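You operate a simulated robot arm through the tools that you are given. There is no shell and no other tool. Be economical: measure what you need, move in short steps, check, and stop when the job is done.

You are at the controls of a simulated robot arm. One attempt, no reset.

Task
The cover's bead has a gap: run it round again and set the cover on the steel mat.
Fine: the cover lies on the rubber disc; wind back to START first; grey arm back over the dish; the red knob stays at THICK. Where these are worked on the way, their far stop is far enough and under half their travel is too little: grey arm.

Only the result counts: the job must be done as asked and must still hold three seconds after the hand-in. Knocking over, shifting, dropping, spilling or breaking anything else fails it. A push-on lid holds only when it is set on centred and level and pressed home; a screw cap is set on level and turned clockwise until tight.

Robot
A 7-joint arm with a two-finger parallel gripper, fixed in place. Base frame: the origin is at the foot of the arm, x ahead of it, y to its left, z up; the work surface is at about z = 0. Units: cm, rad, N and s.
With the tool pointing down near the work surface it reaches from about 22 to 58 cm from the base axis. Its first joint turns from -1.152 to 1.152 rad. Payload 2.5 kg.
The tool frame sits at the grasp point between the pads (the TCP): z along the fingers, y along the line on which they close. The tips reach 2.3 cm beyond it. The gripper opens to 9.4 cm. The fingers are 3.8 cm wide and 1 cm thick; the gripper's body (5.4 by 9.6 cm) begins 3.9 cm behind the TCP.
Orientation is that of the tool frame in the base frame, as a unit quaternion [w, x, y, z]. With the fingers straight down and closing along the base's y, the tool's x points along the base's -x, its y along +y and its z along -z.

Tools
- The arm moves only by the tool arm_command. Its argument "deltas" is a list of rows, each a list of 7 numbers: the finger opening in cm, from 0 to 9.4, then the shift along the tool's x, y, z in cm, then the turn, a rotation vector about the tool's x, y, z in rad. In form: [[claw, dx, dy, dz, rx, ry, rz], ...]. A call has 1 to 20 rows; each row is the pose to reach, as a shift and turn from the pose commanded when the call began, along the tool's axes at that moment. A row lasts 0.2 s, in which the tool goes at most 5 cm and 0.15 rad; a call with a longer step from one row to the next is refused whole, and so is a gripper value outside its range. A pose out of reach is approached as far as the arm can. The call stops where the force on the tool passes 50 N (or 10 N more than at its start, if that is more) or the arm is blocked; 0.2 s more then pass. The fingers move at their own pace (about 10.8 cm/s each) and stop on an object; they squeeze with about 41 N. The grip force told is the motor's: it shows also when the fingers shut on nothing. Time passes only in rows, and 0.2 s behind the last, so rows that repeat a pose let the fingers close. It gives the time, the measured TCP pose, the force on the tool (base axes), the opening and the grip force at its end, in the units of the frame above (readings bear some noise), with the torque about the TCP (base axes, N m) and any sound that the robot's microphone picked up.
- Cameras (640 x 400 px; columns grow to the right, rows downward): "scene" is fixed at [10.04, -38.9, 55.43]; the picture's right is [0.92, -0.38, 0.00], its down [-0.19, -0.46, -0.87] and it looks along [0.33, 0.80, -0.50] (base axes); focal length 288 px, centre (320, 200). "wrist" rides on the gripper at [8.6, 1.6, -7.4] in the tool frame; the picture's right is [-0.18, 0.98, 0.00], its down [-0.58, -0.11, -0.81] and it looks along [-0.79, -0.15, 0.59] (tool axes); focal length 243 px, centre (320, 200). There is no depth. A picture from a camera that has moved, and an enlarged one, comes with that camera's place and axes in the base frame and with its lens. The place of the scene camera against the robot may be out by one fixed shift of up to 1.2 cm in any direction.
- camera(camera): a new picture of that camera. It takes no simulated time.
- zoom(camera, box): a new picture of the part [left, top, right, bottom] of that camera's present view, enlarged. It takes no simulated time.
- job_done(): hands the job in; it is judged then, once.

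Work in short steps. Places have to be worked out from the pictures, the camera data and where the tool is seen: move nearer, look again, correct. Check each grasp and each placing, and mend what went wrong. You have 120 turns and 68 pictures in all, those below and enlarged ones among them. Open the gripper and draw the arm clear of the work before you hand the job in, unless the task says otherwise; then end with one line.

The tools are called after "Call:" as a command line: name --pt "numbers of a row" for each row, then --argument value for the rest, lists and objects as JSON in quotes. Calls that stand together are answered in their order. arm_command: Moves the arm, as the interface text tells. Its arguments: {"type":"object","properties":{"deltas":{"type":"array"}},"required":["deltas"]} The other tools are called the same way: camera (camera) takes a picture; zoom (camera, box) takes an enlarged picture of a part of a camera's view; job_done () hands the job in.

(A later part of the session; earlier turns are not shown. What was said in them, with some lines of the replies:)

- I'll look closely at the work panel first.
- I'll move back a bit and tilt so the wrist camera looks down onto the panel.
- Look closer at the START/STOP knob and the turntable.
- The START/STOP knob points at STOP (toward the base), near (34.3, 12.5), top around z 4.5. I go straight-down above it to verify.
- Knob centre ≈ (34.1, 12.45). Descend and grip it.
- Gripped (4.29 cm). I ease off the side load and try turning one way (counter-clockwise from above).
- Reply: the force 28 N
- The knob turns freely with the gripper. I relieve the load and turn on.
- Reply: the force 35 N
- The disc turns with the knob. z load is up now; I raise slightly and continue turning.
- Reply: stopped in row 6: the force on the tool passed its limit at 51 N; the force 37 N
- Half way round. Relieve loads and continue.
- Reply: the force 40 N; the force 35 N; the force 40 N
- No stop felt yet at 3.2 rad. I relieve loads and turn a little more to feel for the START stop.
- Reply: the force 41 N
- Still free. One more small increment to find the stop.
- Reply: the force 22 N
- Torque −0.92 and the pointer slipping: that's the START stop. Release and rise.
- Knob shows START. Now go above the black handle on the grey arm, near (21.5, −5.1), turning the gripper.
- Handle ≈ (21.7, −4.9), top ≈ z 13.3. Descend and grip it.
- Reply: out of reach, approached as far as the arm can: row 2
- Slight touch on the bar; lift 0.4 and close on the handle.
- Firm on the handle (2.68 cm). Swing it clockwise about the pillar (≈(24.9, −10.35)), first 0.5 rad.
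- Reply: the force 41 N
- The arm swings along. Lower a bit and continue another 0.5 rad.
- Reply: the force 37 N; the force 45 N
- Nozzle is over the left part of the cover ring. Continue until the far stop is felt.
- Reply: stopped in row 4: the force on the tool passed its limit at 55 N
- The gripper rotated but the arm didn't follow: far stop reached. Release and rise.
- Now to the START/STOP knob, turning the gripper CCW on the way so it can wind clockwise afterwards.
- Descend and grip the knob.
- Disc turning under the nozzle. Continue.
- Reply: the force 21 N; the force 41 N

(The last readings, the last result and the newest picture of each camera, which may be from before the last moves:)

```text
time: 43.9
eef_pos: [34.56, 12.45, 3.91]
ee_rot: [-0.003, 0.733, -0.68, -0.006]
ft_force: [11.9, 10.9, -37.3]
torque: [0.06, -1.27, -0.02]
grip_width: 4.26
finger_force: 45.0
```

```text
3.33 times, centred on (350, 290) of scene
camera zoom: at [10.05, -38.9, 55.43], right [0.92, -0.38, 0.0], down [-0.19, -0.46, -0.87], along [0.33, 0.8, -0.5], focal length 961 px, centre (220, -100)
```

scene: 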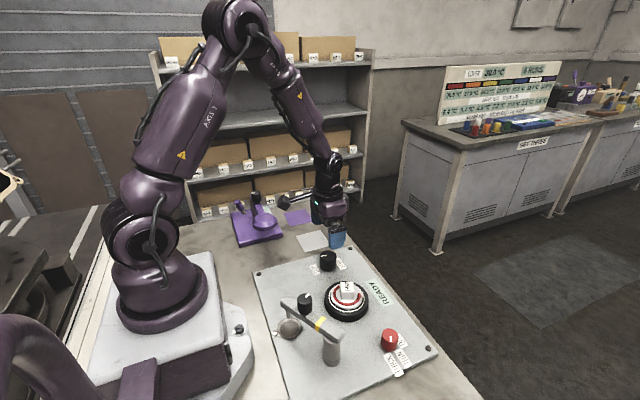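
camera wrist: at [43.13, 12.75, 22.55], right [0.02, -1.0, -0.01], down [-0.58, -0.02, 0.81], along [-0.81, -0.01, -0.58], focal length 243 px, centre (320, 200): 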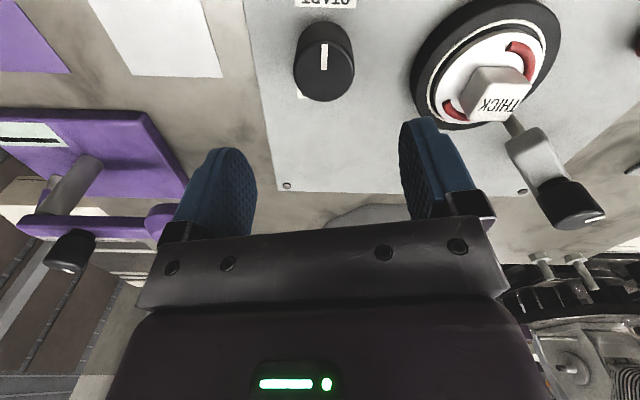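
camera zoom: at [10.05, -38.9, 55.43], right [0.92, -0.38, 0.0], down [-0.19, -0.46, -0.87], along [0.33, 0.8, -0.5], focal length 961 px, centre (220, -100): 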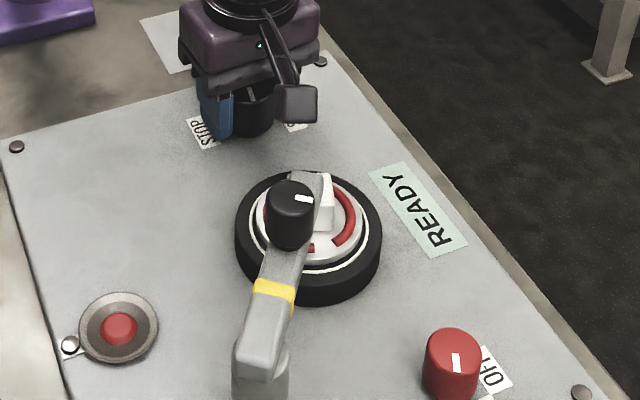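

Call:
arm_command --pt "3 0 -0.08 0.13 0 0 0" --pt "3 0 -0.08 0.13 0 0 0.1" --pt "3 0 -0.08 0.13 0 0 0.2" --pt "3 0 -0.08 0.13 0 0 0.3" --pt "3 0 -0.08 0.13 0 0 0.4" --pt "3 0 -0.08 0.13 0 0 0.5" --pt "3 0 -0.08 0.13 0 0 0.6" --pt "3 0 -0.08 0.13 0 0 0.6"

```text
time: 45.7
eef_pos: [34.54, 12.66, 3.71]
ee_rot: [0.0, -0.499, 0.866, 0.008]
ft_force: [-14.9, 9.2, 38.0]
torque: [-0.68, -1.3, 0.02]
grip_width: 4.28
finger_force: 45.0
```

Call:
arm_command --pt "3 0.05 0.08 -0.12 0 0 0" --pt "3 0.05 0.08 -0.12 0 0 0.1" --pt "3 0.05 0.08 -0.12 0 0 0.2" --pt "3 0.05 0.08 -0.12 0 0 0.3" --pt "3 0.05 0.08 -0.12 0 0 0.4" --pt "3 0.05 0.08 -0.12 0 0 0.5" --pt "3 0.05 0.08 -0.12 0 0 0.6" --pt "3 0.05 0.08 -0.12 0 0 0.6"

Call:
zoom --camera "scene" --box '[280, 230, 420, 350]'

```text
time: 47.5
eef_pos: [34.4, 12.49, 3.93]
ee_rot: [-0.002, -0.222, 0.975, 0.008]
ft_force: [12.4, 16.2, -33.4]
torque: [-1.45, -0.94, -0.03]
grip_width: 4.3
finger_force: 45.1
```

```text
3.33 times, centred on (350, 290) of scene
camera zoom: at [10.05, -38.89, 55.43], right [0.92, -0.38, 0.0], down [-0.19, -0.46, -0.87], along [0.33, 0.8, -0.5], focal length 961 px, centre (220, -100)
```

zoom: 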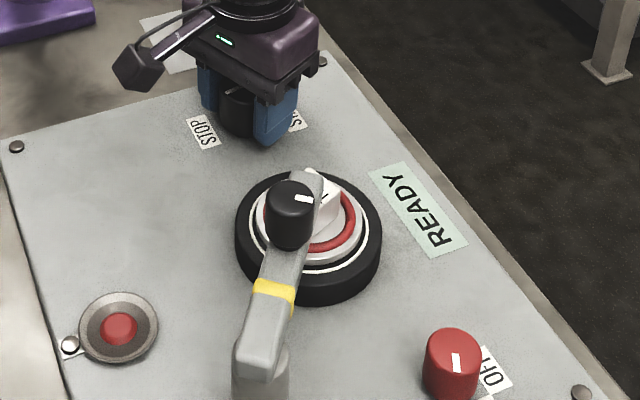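

About 2.9 rad wound; continue to the STOP stop.

Call:
arm_command --pt "3 -0.05 0.08 0.1 0 0 0" --pt "3 -0.05 0.08 0.1 0 0 0.1" --pt "3 -0.05 0.08 0.1 0 0 0.2" --pt "3 -0.05 0.08 0.1 0 0 0.3" --pt "3 -0.05 0.08 0.1 0 0 0.4" --pt "3 -0.05 0.08 0.1 0 0 0.5" --pt "3 -0.05 0.08 0.1 0 0 0.5"

```text
time: 49.1
eef_pos: [34.49, 12.5, 3.72]
ee_rot: [-0.004, 0.027, 1.0, 0.005]
ft_force: [7.4, -5.6, 1.3]
torque: [-1.61, -1.02, 1.0]
grip_width: 4.38
finger_force: 45.3
```

Torque 1.0 N m at θ≈−0.05: the STOP stop. Release, rise and look.

Call:
arm_command --pt "6 0 0 0 0 0 0" --pt "8 0 0 0 0 0 0" --pt "8 0 0 -4 0 0 0" --pt "8 0 0 -8 0 0 0" --pt "8 0 0 -12 0 0 0" --pt "8 0 0 -16 0 0 0" --pt "8 0 0 -18 0 0 0" --pt "8 0 0 -18 0 0 0"

Call:
zoom --camera "scene" --box '[280, 230, 420, 350]'

Call:
camera --camera "wrist"

```text
time: 50.9
eef_pos: [34.7, 12.35, 21.85]
ee_rot: [-0.004, 0.026, 1.0, 0.006]
ft_force: [0.7, -0.7, 0.5]
torque: [-0.02, 0.05, 0.03]
grip_width: 7.98
finger_force: 0.1
```

```text
3.33 times, centred on (350, 290) of scene
camera zoom: at [10.04, -38.9, 55.43], right [0.92, -0.38, 0.0], down [-0.19, -0.46, -0.87], along [0.33, 0.8, -0.5], focal length 961 px, centre (220, -100)
```

zoom: 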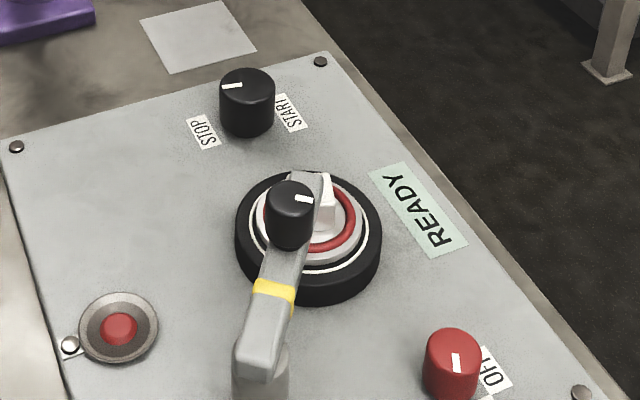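

```text
26 pictures are left
camera wrist: at [26.11, 14.31, 29.4], right [0.23, 0.97, 0.01], down [0.58, -0.15, 0.8], along [0.78, -0.18, -0.6], focal length 243 px, centre (320, 200)
```

wrist: 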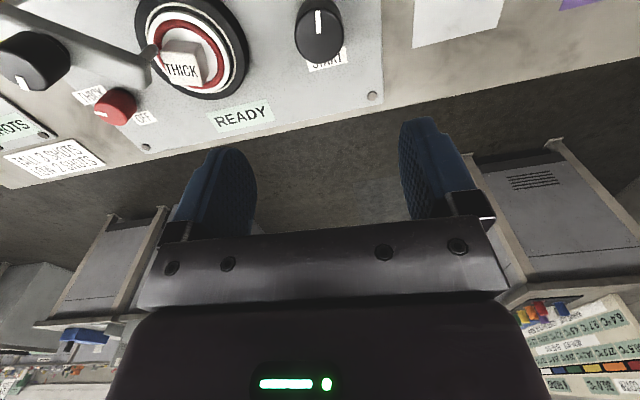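

The bead now goes round fully. Move over the handle at ≈(29.6, −5.85).

Call:
arm_command --pt "8 1 -4.6 0 0 0 0" --pt "8 2 -9.2 0 0 0 0" --pt "8 3.1 -13.8 0 0 0 0" --pt "8 4.13 -18.4 0 0 0 0" --pt "7 4.13 -18.4 4 0 0 0" --pt "7 4.13 -18.4 4 0 0 0"

Call:
zoom --camera "wrist" --box '[150, 0, 550, 250]'

```text
time: 52.3
eef_pos: [29.65, -5.63, 17.81]
ee_rot: [-0.004, 0.025, 1.0, 0.006]
ft_force: [0.2, 0.5, 0.1]
torque: [0.01, 0.0, -0.03]
grip_width: 7.01
finger_force: 0.1
```

```text
1.60 times, centred on (350, 125) of wrist
camera zoom: at [21.03, -3.7, 25.39], right [0.23, 0.97, 0.01], down [0.58, -0.15, 0.8], along [0.78, -0.18, -0.6], focal length 388 px, centre (272, 320)
```

zoom: 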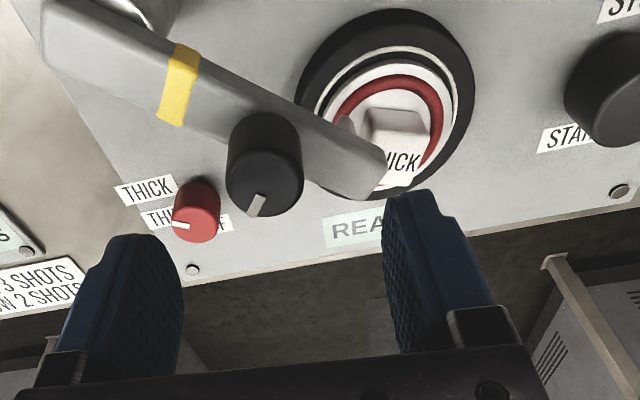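

Call:
arm_command --pt "7 0 -0.2 2.5 0 0 0" --pt "7 0 -0.2 4.7 0 0 0" --pt "4 0 -0.2 4.7 0 0 0" --pt "2 0 -0.2 4.7 0 0 0" --pt "2 0 -0.2 4.7 0 0 0"

```text
time: 53.5
eef_pos: [29.58, -5.72, 12.9]
ee_rot: [-0.004, 0.025, 1.0, 0.007]
ft_force: [4.0, 18.6, -6.8]
torque: [-0.78, -0.25, -0.09]
grip_width: 2.76
finger_force: 44.9
```

Gripped. Swing it back counter-clockwise.

Call:
arm_command --pt "2 0 0.12 0 0 0 0" --pt "2 0.46 0.53 0 0 0 -0.1" --pt "2 0.96 0.88 0 0 0 -0.2" --pt "2 1.5 1.19 0 0 0 -0.3" --pt "2 2.06 1.45 0 0 0 -0.4" --pt "2 2.64 1.65 0 0 0 -0.5" --pt "2 3.25 1.8 0 0 0 -0.6" --pt "2 3.25 1.8 0 0 0 -0.6"

Call:
zoom --camera "scene" --box '[260, 240, 420, 380]'

```text
time: 55.3
eef_pos: [26.33, -4.08, 12.92]
ee_rot: [-0.001, -0.269, 0.963, 0.005]
ft_force: [1.2, -26.5, 21.9]
torque: [-1.12, -0.44, 0.48]
grip_width: 2.73
finger_force: 45.2
```

```text
2.86 times, centred on (340, 310) of scene
camera zoom: at [10.03, -38.9, 55.44], right [0.92, -0.38, 0.0], down [-0.19, -0.46, -0.87], along [0.33, 0.8, -0.5], focal length 824 px, centre (263, -114)
```

zoom: 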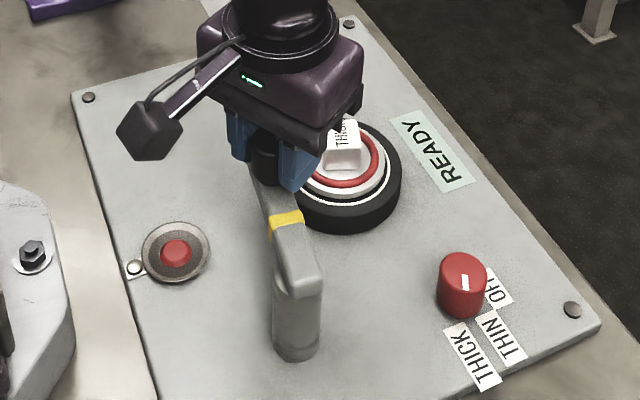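

Call:
arm_command --pt "2 0.1 -0.17 -0.1 0 0 0" --pt "2 0.57 0.24 -0.1 0 0 -0.1" --pt "2 1.07 0.6 -0.1 0 0 -0.2" --pt "2 1.61 0.91 -0.1 0 0 -0.3" --pt "2 2.17 1.17 -0.1 0 0 -0.4" --pt "2 2.76 1.37 -0.1 0 0 -0.5" --pt "2 3.36 1.51 -0.1 0 0 -0.6" --pt "2 3.36 1.51 -0.1 0 0 -0.6"

Call:
zoom --camera "wrist" --box '[100, 0, 540, 275]'

```text
time: 57.1
eef_pos: [22.52, -4.39, 13.16]
ee_rot: [0.0, -0.544, 0.839, 0.008]
ft_force: [12.1, -17.2, -36.0]
torque: [-0.11, -0.93, 0.35]
grip_width: 2.73
finger_force: 44.9
```

```text
1.45 times, centred on (320, 138) of wrist
camera zoom: at [17.48, -11.71, 20.49], right [-0.82, 0.57, 0.01], down [0.34, 0.48, 0.81], along [0.45, 0.67, -0.59], focal length 353 px, centre (320, 291)
```

zoom: 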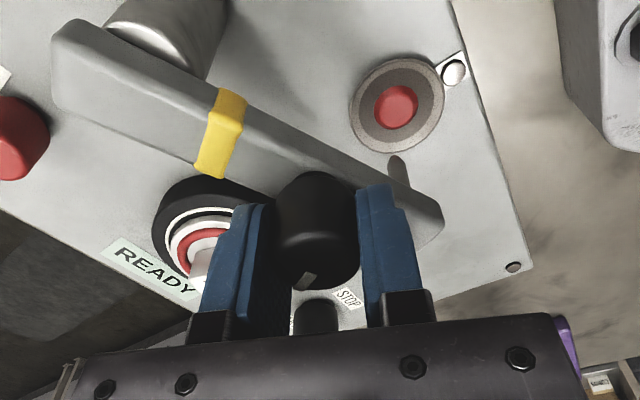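

Nearly over the dish; push on to its stop.

Call:
arm_command --pt "2 0.09 -0.04 0.12 0 0 0" --pt "2 0.32 0.15 0.12 0 0 -0.05" --pt "2 0.56 0.34 0.12 0 0 -0.1" --pt "2 0.81 0.5 0.12 0 0 -0.15" --pt "2 1.06 0.66 0.12 0 0 -0.2" --pt "2 1.32 0.81 0.12 0 0 -0.25" --pt "2 1.32 0.81 0.12 0 0 -0.25"

Call:
zoom --camera "wrist" --box '[100, 0, 540, 275]'

```text
time: 58.7
eef_pos: [21.61, -5.47, 12.84]
ee_rot: [0.003, -0.641, 0.768, 0.005]
ft_force: [19.0, -11.1, -5.5]
torque: [-0.1, -0.24, -0.23]
grip_width: 2.9
finger_force: 10.1
```

```text
1.45 times, centred on (320, 138) of wrist
camera zoom: at [18.5, -13.79, 20.26], right [-0.93, 0.35, 0.01], down [0.21, 0.54, 0.81], along [0.28, 0.76, -0.58], focal length 353 px, centre (320, 291)
```

zoom: 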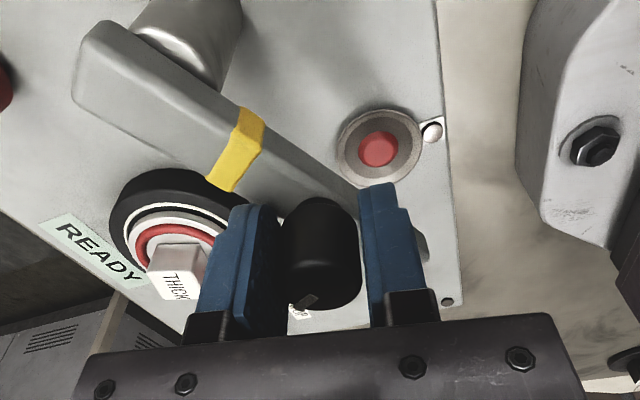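

At its stop. Release, rise, and check.

Call:
arm_command --pt "4 0 0 -0.1 0 0 0" --pt "5 0 0 -0.1 0 0 0" --pt "5 0 0 -3 0 0 0" --pt "5 0 0 -7 0 0 0" --pt "6 0 0 -10 0 0 0" --pt "6 0 0 -10 0 0 0"

Call:
camera --camera "wrist"

Call:
zoom --camera "scene" --box '[260, 240, 420, 380]'

```text
time: 60.1
eef_pos: [21.61, -5.55, 23.11]
ee_rot: [0.001, -0.644, 0.765, 0.008]
ft_force: [0.0, 0.5, 0.0]
torque: [0.02, -0.01, -0.01]
grip_width: 6.0
finger_force: 0.0
```

```text
21 pictures are left
camera wrist: at [18.46, -13.96, 30.41], right [-0.94, 0.35, 0.01], down [0.21, 0.54, 0.81], along [0.28, 0.76, -0.58], focal length 243 px, centre (320, 200)
```

wrist: 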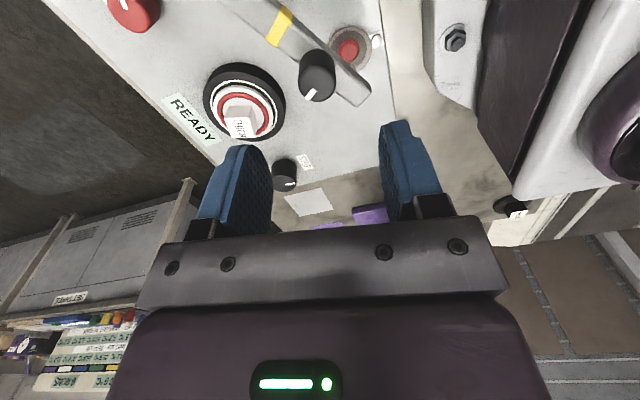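

```text
2.86 times, centred on (340, 310) of scene
camera zoom: at [10.04, -38.9, 55.43], right [0.92, -0.38, 0.0], down [-0.19, -0.46, -0.87], along [0.33, 0.8, -0.5], focal length 824 px, centre (263, -114)
```

zoom: 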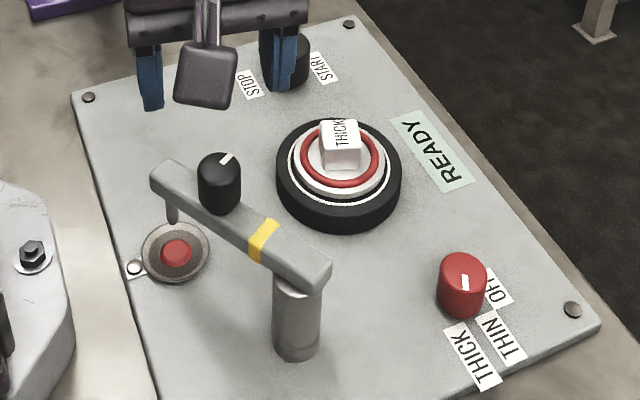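

Bead is closed, arm over dish, knob THICK. Now move above the cover to pick it up by its cube handle.

Call:
arm_command --pt "6 -0.75 -1.1 0 0 0 0.14" --pt "6 -1.5 -2.2 0 0 0 0.28" --pt "6 -2.25 -3.3 0 0 0 0.42" --pt "6 -3 -4.4 0 0 0 0.56" --pt "6 -3.75 -5.5 0 0 0 0.7" --pt "6 -4.5 -6.6 0 0 0 0.84" --pt "6 -5.2 -7.7 1 0 0 0.98" --pt "6 -6 -8.8 2 0 0 1.12" --pt "6 -6.75 -9.9 3 0 0 1.26" --pt "6 -7.46 -10.9 5 0 0 1.4" --pt "6 -7.46 -10.9 6 0 0 1.4" --pt "6 -7.46 -10.9 6 0 0 1.4"

Call:
camera --camera "wrist"

```text
time: 62.7
eef_pos: [33.55, 0.15, 16.71]
ee_rot: [-0.005, 0.001, 1.0, 0.006]
ft_force: [0.1, 0.3, 0.6]
torque: [0.02, -0.03, -0.01]
grip_width: 6.0
finger_force: 0.1
```

```text
19 pictures are left
camera wrist: at [24.85, 1.68, 24.38], right [0.19, 0.98, 0.01], down [0.59, -0.12, 0.8], along [0.79, -0.14, -0.6], focal length 243 px, centre (320, 200)
```

wrist: 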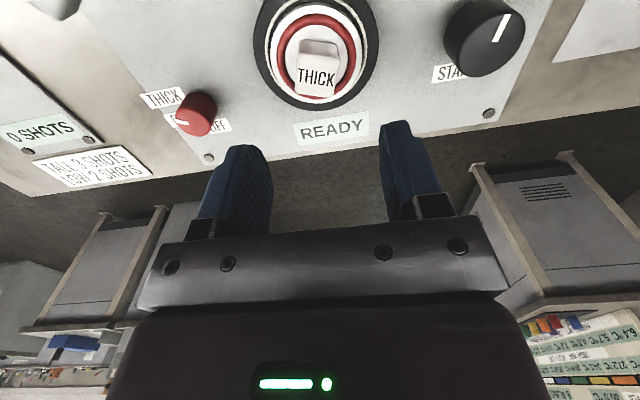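

Call:
zoom --camera "wrist" --box '[240, 0, 400, 110]'

```text
3.64 times, centred on (320, 55) of wrist
camera zoom: at [24.85, 1.68, 24.38], right [0.19, 0.98, 0.01], down [0.59, -0.12, 0.8], along [0.79, -0.14, -0.6], focal length 882 px, centre (320, 727)
```

zoom: 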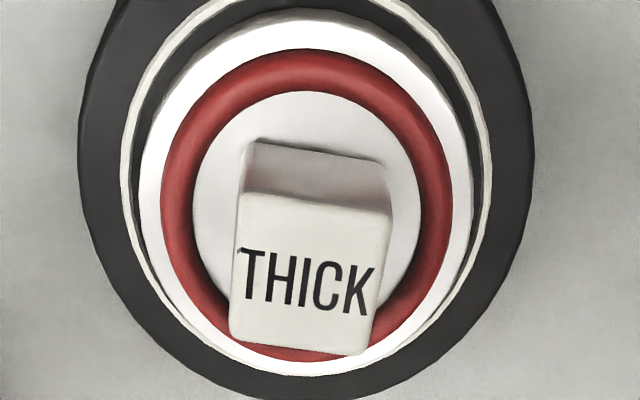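

Cube is 2.8 cm, centre (33.2, 0.1), top z≈7.1, base ≈4.8, yaw ≈ −0.315 rad; bead radius ~2.9 so the tips must stay above z≈5.3. I align, level the tool and descend to z 7.8.

Call:
arm_command --pt "5 0.1 -0.03 2 0.004 -0.003 0.12" --pt "5 0.33 -0.06 4 0.008 -0.007 0.24" --pt "5 0.33 -0.06 6 0.012 -0.01 0.315" --pt "5 0.33 -0.06 8 0.012 -0.01 0.315" --pt "5 0.33 -0.06 8.8 0.012 -0.01 0.315" --pt "5 0.33 -0.06 8.8 0.012 -0.01 0.315"

Call:
zoom --camera "wrist" --box '[160, 0, 480, 240]'

Call:
zoom --camera "scene" --box '[300, 250, 400, 330]'

```text
time: 64.1
eef_pos: [32.99, 0.32, 7.92]
ee_rot: [0.0, 0.157, 0.988, 0.0]
ft_force: [0.6, 0.5, 0.4]
torque: [-0.03, 0.0, -0.01]
grip_width: 5.0
finger_force: 0.0
```

```text
1.67 times, centred on (320, 120) of wrist
camera zoom: at [25.14, 4.48, 15.47], right [0.48, 0.88, 0.0], down [0.52, -0.28, 0.81], along [0.71, -0.39, -0.59], focal length 404 px, centre (320, 333)
```

zoom: 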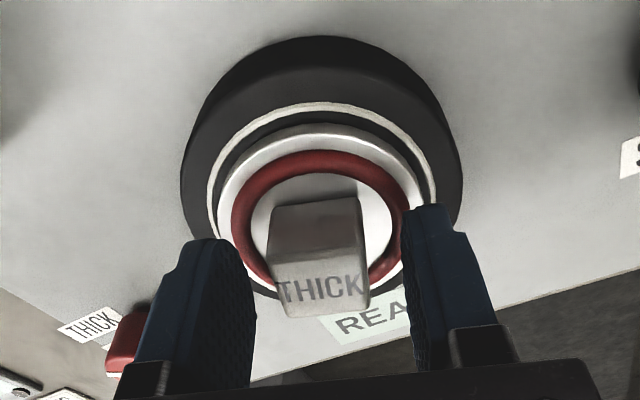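

```text
5.00 times, centred on (350, 290) of scene
camera zoom: at [10.04, -38.9, 55.43], right [0.92, -0.38, 0.0], down [-0.19, -0.46, -0.87], along [0.33, 0.8, -0.5], focal length 1441 px, centre (170, -250)
```

zoom: 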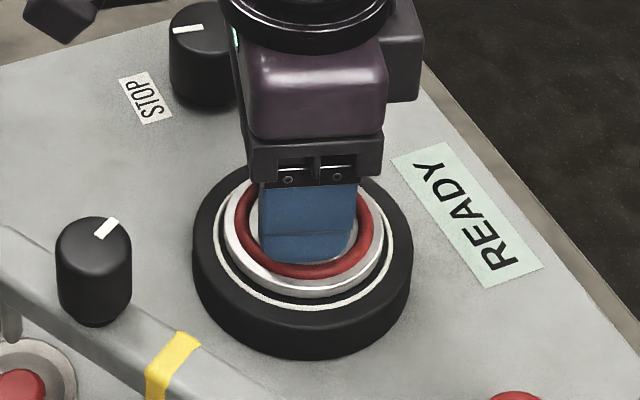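

Centre correction (−0.29, −0.15) in tool axes, then close on the cube.

Call:
arm_command --pt "5 -0.29 -0.15 0.05 0 0 0" --pt "5 -0.29 -0.15 0.05 0 0 0" --pt "4 -0.29 -0.15 0.05 0 0 0" --pt "3.2 -0.29 -0.15 0.05 0 0 0" --pt "2 -0.29 -0.15 0.05 0 0 0" --pt "2 -0.29 -0.15 0.05 0 0 0"

Call:
zoom --camera "wrist" --box '[160, 0, 480, 240]'

```text
time: 65.5
eef_pos: [33.28, 0.09, 7.91]
ee_rot: [0.001, 0.157, 0.988, 0.0]
ft_force: [-0.3, 0.9, 0.3]
torque: [0.08, -0.05, 0.02]
grip_width: 2.93
finger_force: 41.4
```

```text
1.67 times, centred on (320, 120) of wrist
camera zoom: at [25.45, 4.22, 15.44], right [0.48, 0.88, 0.0], down [0.52, -0.28, 0.81], along [0.71, -0.39, -0.59], focal length 404 px, centre (320, 333)
```

zoom: 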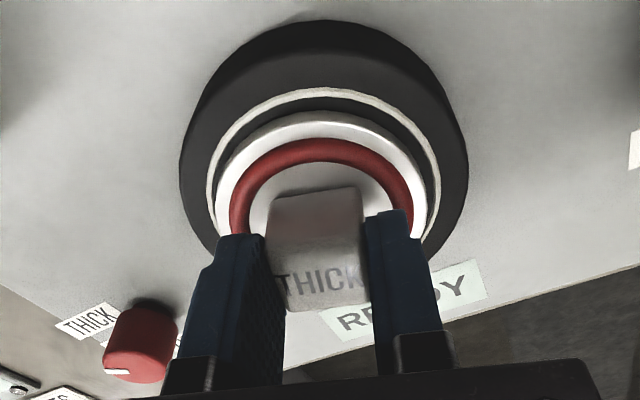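

Gripped at 2.93 cm. Lift slowly.

Call:
arm_command --pt "2 0 0 -0.4 0 0 0" --pt "2 0 0 -1 0 0 0" --pt "2 0 0 -2 0 0 0" --pt "2 0 0 -3.5 0 0 0" --pt "2 0 0 -5.5 0 0 0" --pt "2 0 0 -8 0 0 0" --pt "2 0 0 -10 0 0 0" --pt "2 0 0 -10 0 0 0"

Call:
zoom --camera "scene" --box '[280, 170, 440, 330]'

```text
time: 67.3
eef_pos: [33.56, 0.08, 17.94]
ee_rot: [0.0, 0.157, 0.988, -0.001]
ft_force: [0.8, 0.2, -0.6]
torque: [0.04, 0.0, -0.02]
grip_width: 2.91
finger_force: 41.4
```

```text
2.50 times, centred on (360, 250) of scene
camera zoom: at [10.04, -38.9, 55.43], right [0.92, -0.38, 0.0], down [-0.19, -0.46, -0.87], along [0.33, 0.8, -0.5], focal length 721 px, centre (220, 75)
```

zoom: 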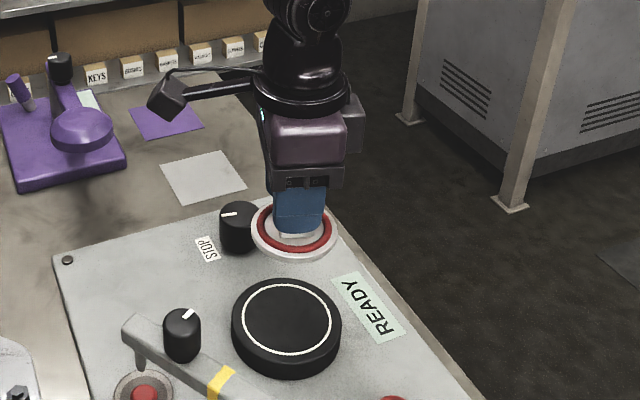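

Cover is held level. Carry it at z 18 toward the steel mat ≈(35.1, 26).

Call:
arm_command --pt "2 0.8 3 0 0 0 0" --pt "2 1.6 6.1 0 0 0 0" --pt "2 2.4 9.2 0 0 0 0" --pt "2 3.2 12.3 0 0 0 0" --pt "2 4 15.4 0 0 0 0" --pt "2 4.8 18.5 0 0 0 0" --pt "2 5.6 21.6 0 0 0 0" --pt "2 6.48 24.7 0 0 0 0" --pt "2 6.48 24.7 0 0 0 0"

Call:
camera --camera "wrist"

Call:
zoom --camera "scene" --box '[240, 150, 380, 270]'

```text
time: 69.3
eef_pos: [34.97, 25.5, 17.99]
ee_rot: [-0.001, 0.157, 0.988, -0.001]
ft_force: [-0.2, 0.7, -0.6]
torque: [0.0, -0.05, -0.02]
grip_width: 2.9
finger_force: 40.8
```

```text
13 pictures are left
camera wrist: at [27.14, 29.78, 25.45], right [0.48, 0.88, 0.0], down [0.52, -0.28, 0.81], along [0.71, -0.39, -0.59], focal length 243 px, centre (320, 200)
```

wrist: 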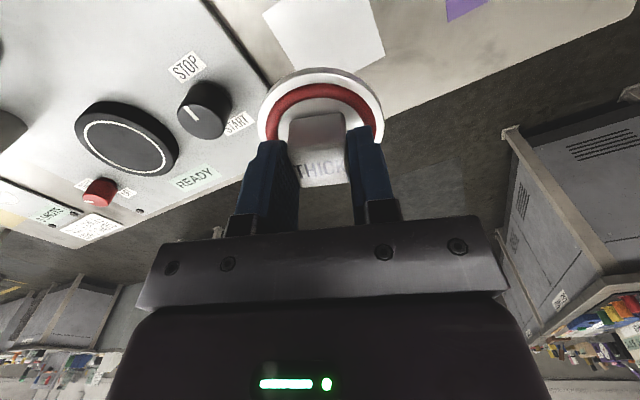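

```text
3.33 times, centred on (310, 210) of scene
camera zoom: at [10.04, -38.9, 55.43], right [0.92, -0.38, 0.0], down [-0.19, -0.46, -0.87], along [0.33, 0.8, -0.5], focal length 961 px, centre (353, 167)
```

zoom: 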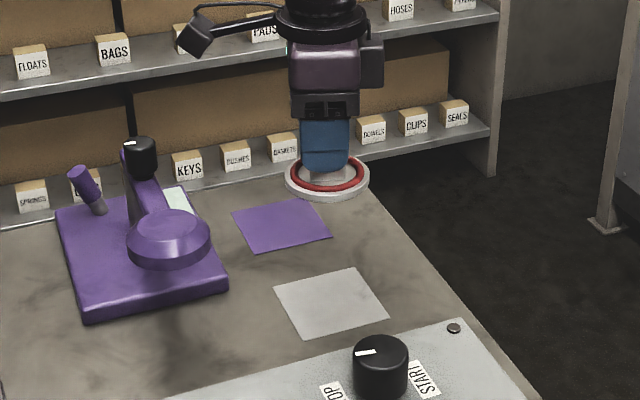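

Mat centre ≈ (35.2, 25.9). Align and lower to z≈6.

Call:
arm_command --pt "2 -0.1 0.45 2 0 0 0" --pt "2 -0.1 0.45 5 0 0 0" --pt "2 -0.1 0.45 8 0 0 0" --pt "2 -0.1 0.45 10 0 0 0" --pt "2 -0.1 0.45 11.5 0 0 0" --pt "2 -0.1 0.45 11.5 0 0 0"

Call:
zoom --camera "scene" --box '[250, 190, 370, 280]'

Call:
camera --camera "wrist"

```text
time: 70.7
eef_pos: [35.33, 25.92, 6.49]
ee_rot: [0.0, 0.158, 0.987, 0.0]
ft_force: [0.1, -0.9, -0.9]
torque: [0.01, 0.0, 0.02]
grip_width: 2.91
finger_force: 41.2
```

```text
4.44 times, centred on (310, 235) of scene
camera zoom: at [10.04, -38.9, 55.43], right [0.92, -0.38, 0.0], down [-0.19, -0.46, -0.87], along [0.33, 0.8, -0.5], focal length 1281 px, centre (364, 44)
```

zoom: 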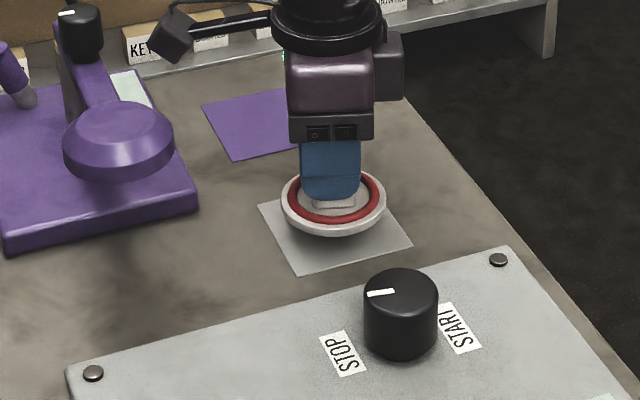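

```text
10 pictures are left
camera wrist: at [27.38, 30.13, 13.92], right [0.48, 0.88, 0.0], down [0.52, -0.28, 0.81], along [0.71, -0.39, -0.59], focal length 243 px, centre (320, 200)
```

wrist: 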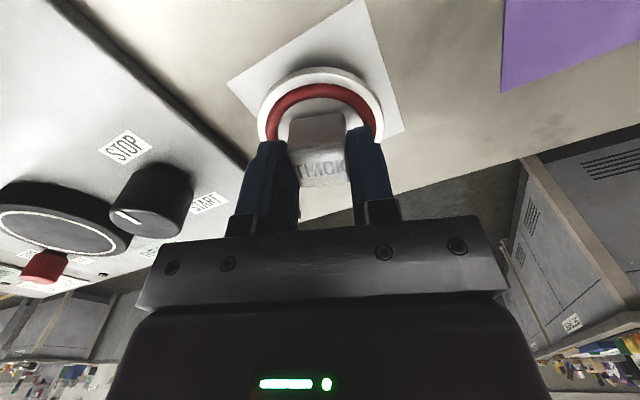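

Centre confirmed (35.4, 25.95). Lower slowly, watching for contact.

Call:
arm_command --pt "2 0 0 0.5 0 0 0" --pt "2 0 0 1 0 0 0" --pt "2 0 0 1.3 0 0 0" --pt "2 0 0 1.5 0 0 0" --pt "2 0 0 1.5 0 0 0"

Call:
zoom --camera "scene" --box '[250, 190, 370, 280]'

```text
time: 71.9
eef_pos: [35.13, 25.95, 5.02]
ee_rot: [0.0, 0.157, 0.988, 0.0]
ft_force: [-0.2, 0.3, -1.3]
torque: [-0.01, 0.01, 0.02]
grip_width: 2.95
finger_force: 40.9
```

```text
4.44 times, centred on (310, 235) of scene
camera zoom: at [10.04, -38.9, 55.43], right [0.92, -0.38, 0.0], down [-0.19, -0.46, -0.87], along [0.33, 0.8, -0.5], focal length 1281 px, centre (364, 44)
```

zoom: 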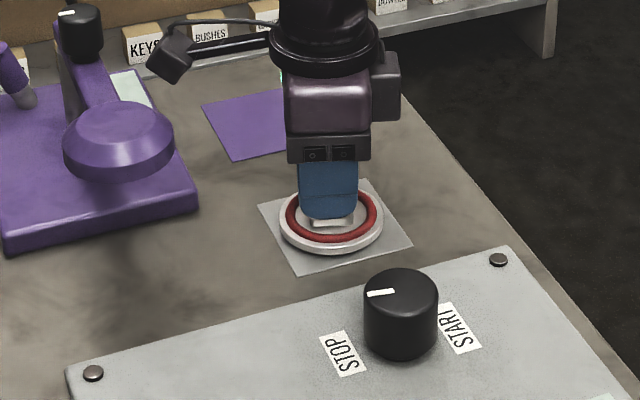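

Call:
arm_command --pt "2 -0.19 0.06 0.2 0 0 0" --pt "2 -0.19 0.06 0.4 0 0 0" --pt "2 -0.19 0.06 0.55 0 0 0" --pt "2 -0.19 0.06 0.7 0 0 0" --pt "2 -0.19 0.06 0.7 0 0 0"

```text
time: 73.1
eef_pos: [35.36, 25.94, 4.21]
ee_rot: [0.001, 0.158, 0.987, 0.001]
ft_force: [-9.5, -7.7, 38.1]
torque: [-0.22, 0.15, -0.01]
grip_width: 2.91
finger_force: 41.1
```

Contact felt (38 N). Ease up 0.12 cm to relieve, open slightly, then rise.

Call:
arm_command --pt "2 0 0 -0.13 0 0 0" --pt "2 0 0 -0.13 0 0 0" --pt "3.2 0 0 -0.13 0 0 0" --pt "4.5 0 0 -0.13 0 0 0" --pt "4.5 0 0 -0.13 0 0 0"

Call:
arm_command --pt "4.5 0 0 -0.5 0 0 0" --pt "4.5 0 0 -2 0 0 0" --pt "5 0 0 -5 0 0 0" --pt "6 0 0 -9 0 0 0" --pt "6 0 0 -14 0 0 0" --pt "6 3 0 -18 0 0 0" --pt "6 3 0 -18 0 0 0"

Call:
camera --camera "wrist"

Call:
camera --camera "scene"

```text
time: 74.3
eef_pos: [35.13, 25.98, 4.45]
ee_rot: [0.0, 0.157, 0.988, -0.001]
ft_force: [-0.6, 0.5, -0.7]
torque: [-0.01, 0.02, 0.03]
grip_width: 4.5
finger_force: 0.1
```

```text
time: 75.9
eef_pos: [32.53, 26.67, 22.45]
ee_rot: [-0.001, 0.158, 0.987, -0.001]
ft_force: [-0.1, -0.6, -0.4]
torque: [0.03, -0.03, -0.01]
grip_width: 6.01
finger_force: 0.1
```

```text
8 pictures are left
camera wrist: at [24.74, 30.87, 29.94], right [0.48, 0.88, 0.0], down [0.52, -0.28, 0.81], along [0.71, -0.39, -0.59], focal length 243 px, centre (320, 200)
```

wrist: 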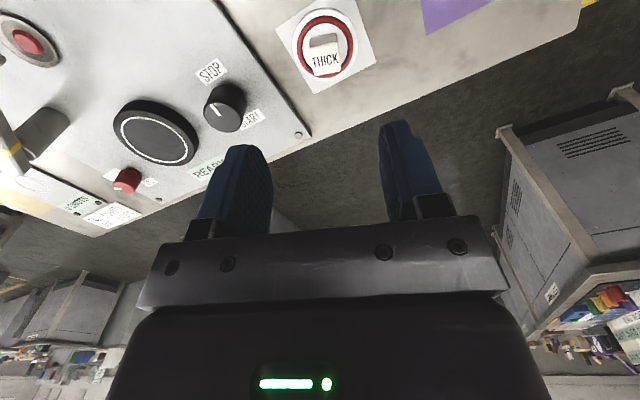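

```text
7 pictures are left
```

scene: 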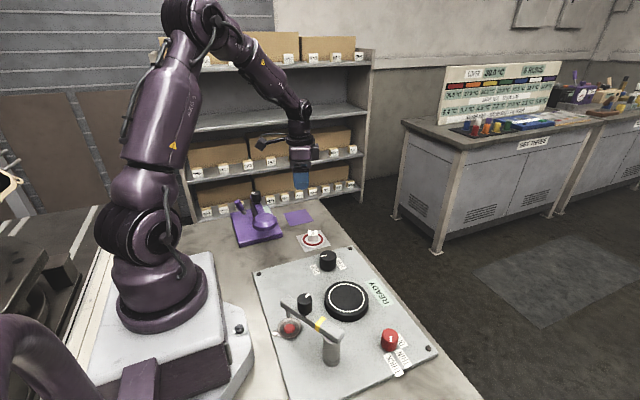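

Call:
zoom --camera "wrist" --box '[260, 0, 400, 100]'

Call:
zoom --camera "scene" --box '[260, 220, 440, 390]'

```text
4.00 times, centred on (330, 50) of wrist
camera zoom: at [24.74, 30.87, 29.94], right [0.48, 0.88, 0.0], down [0.52, -0.28, 0.81], along [0.71, -0.39, -0.59], focal length 970 px, centre (280, 800)
```

zoom: 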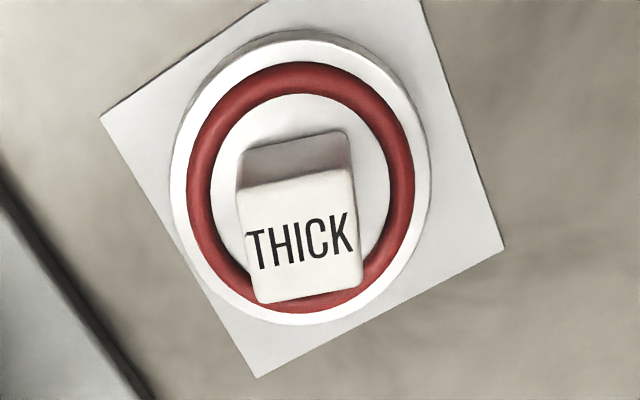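

```text
2.35 times, centred on (350, 305) of scene
camera zoom: at [10.04, -38.9, 55.43], right [0.92, -0.38, 0.0], down [-0.19, -0.46, -0.87], along [0.33, 0.8, -0.5], focal length 678 px, centre (249, -47)
```

zoom: 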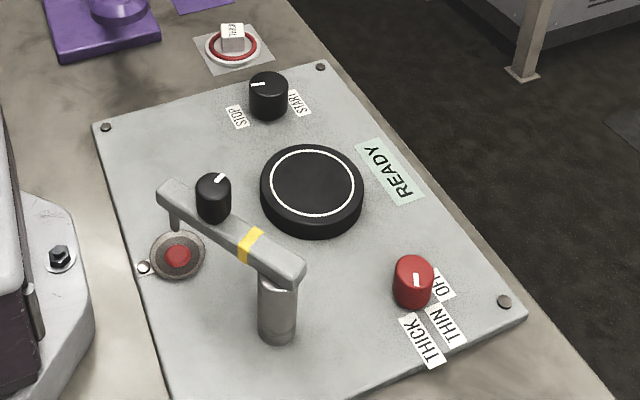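

The bead is closed, the cover lies on the steel mat, the grey arm is over the dish and the red knob is still at THICK. The gripper is open and clear of the work, so I'm handing in.

Call:
job_done

```text
The job is handed in.
```

I rewound to START, ran the cover's bead round again until the gap closed, and set the cover on the steel mat. The grey arm is back over the dish and the red knob is still at THICK.
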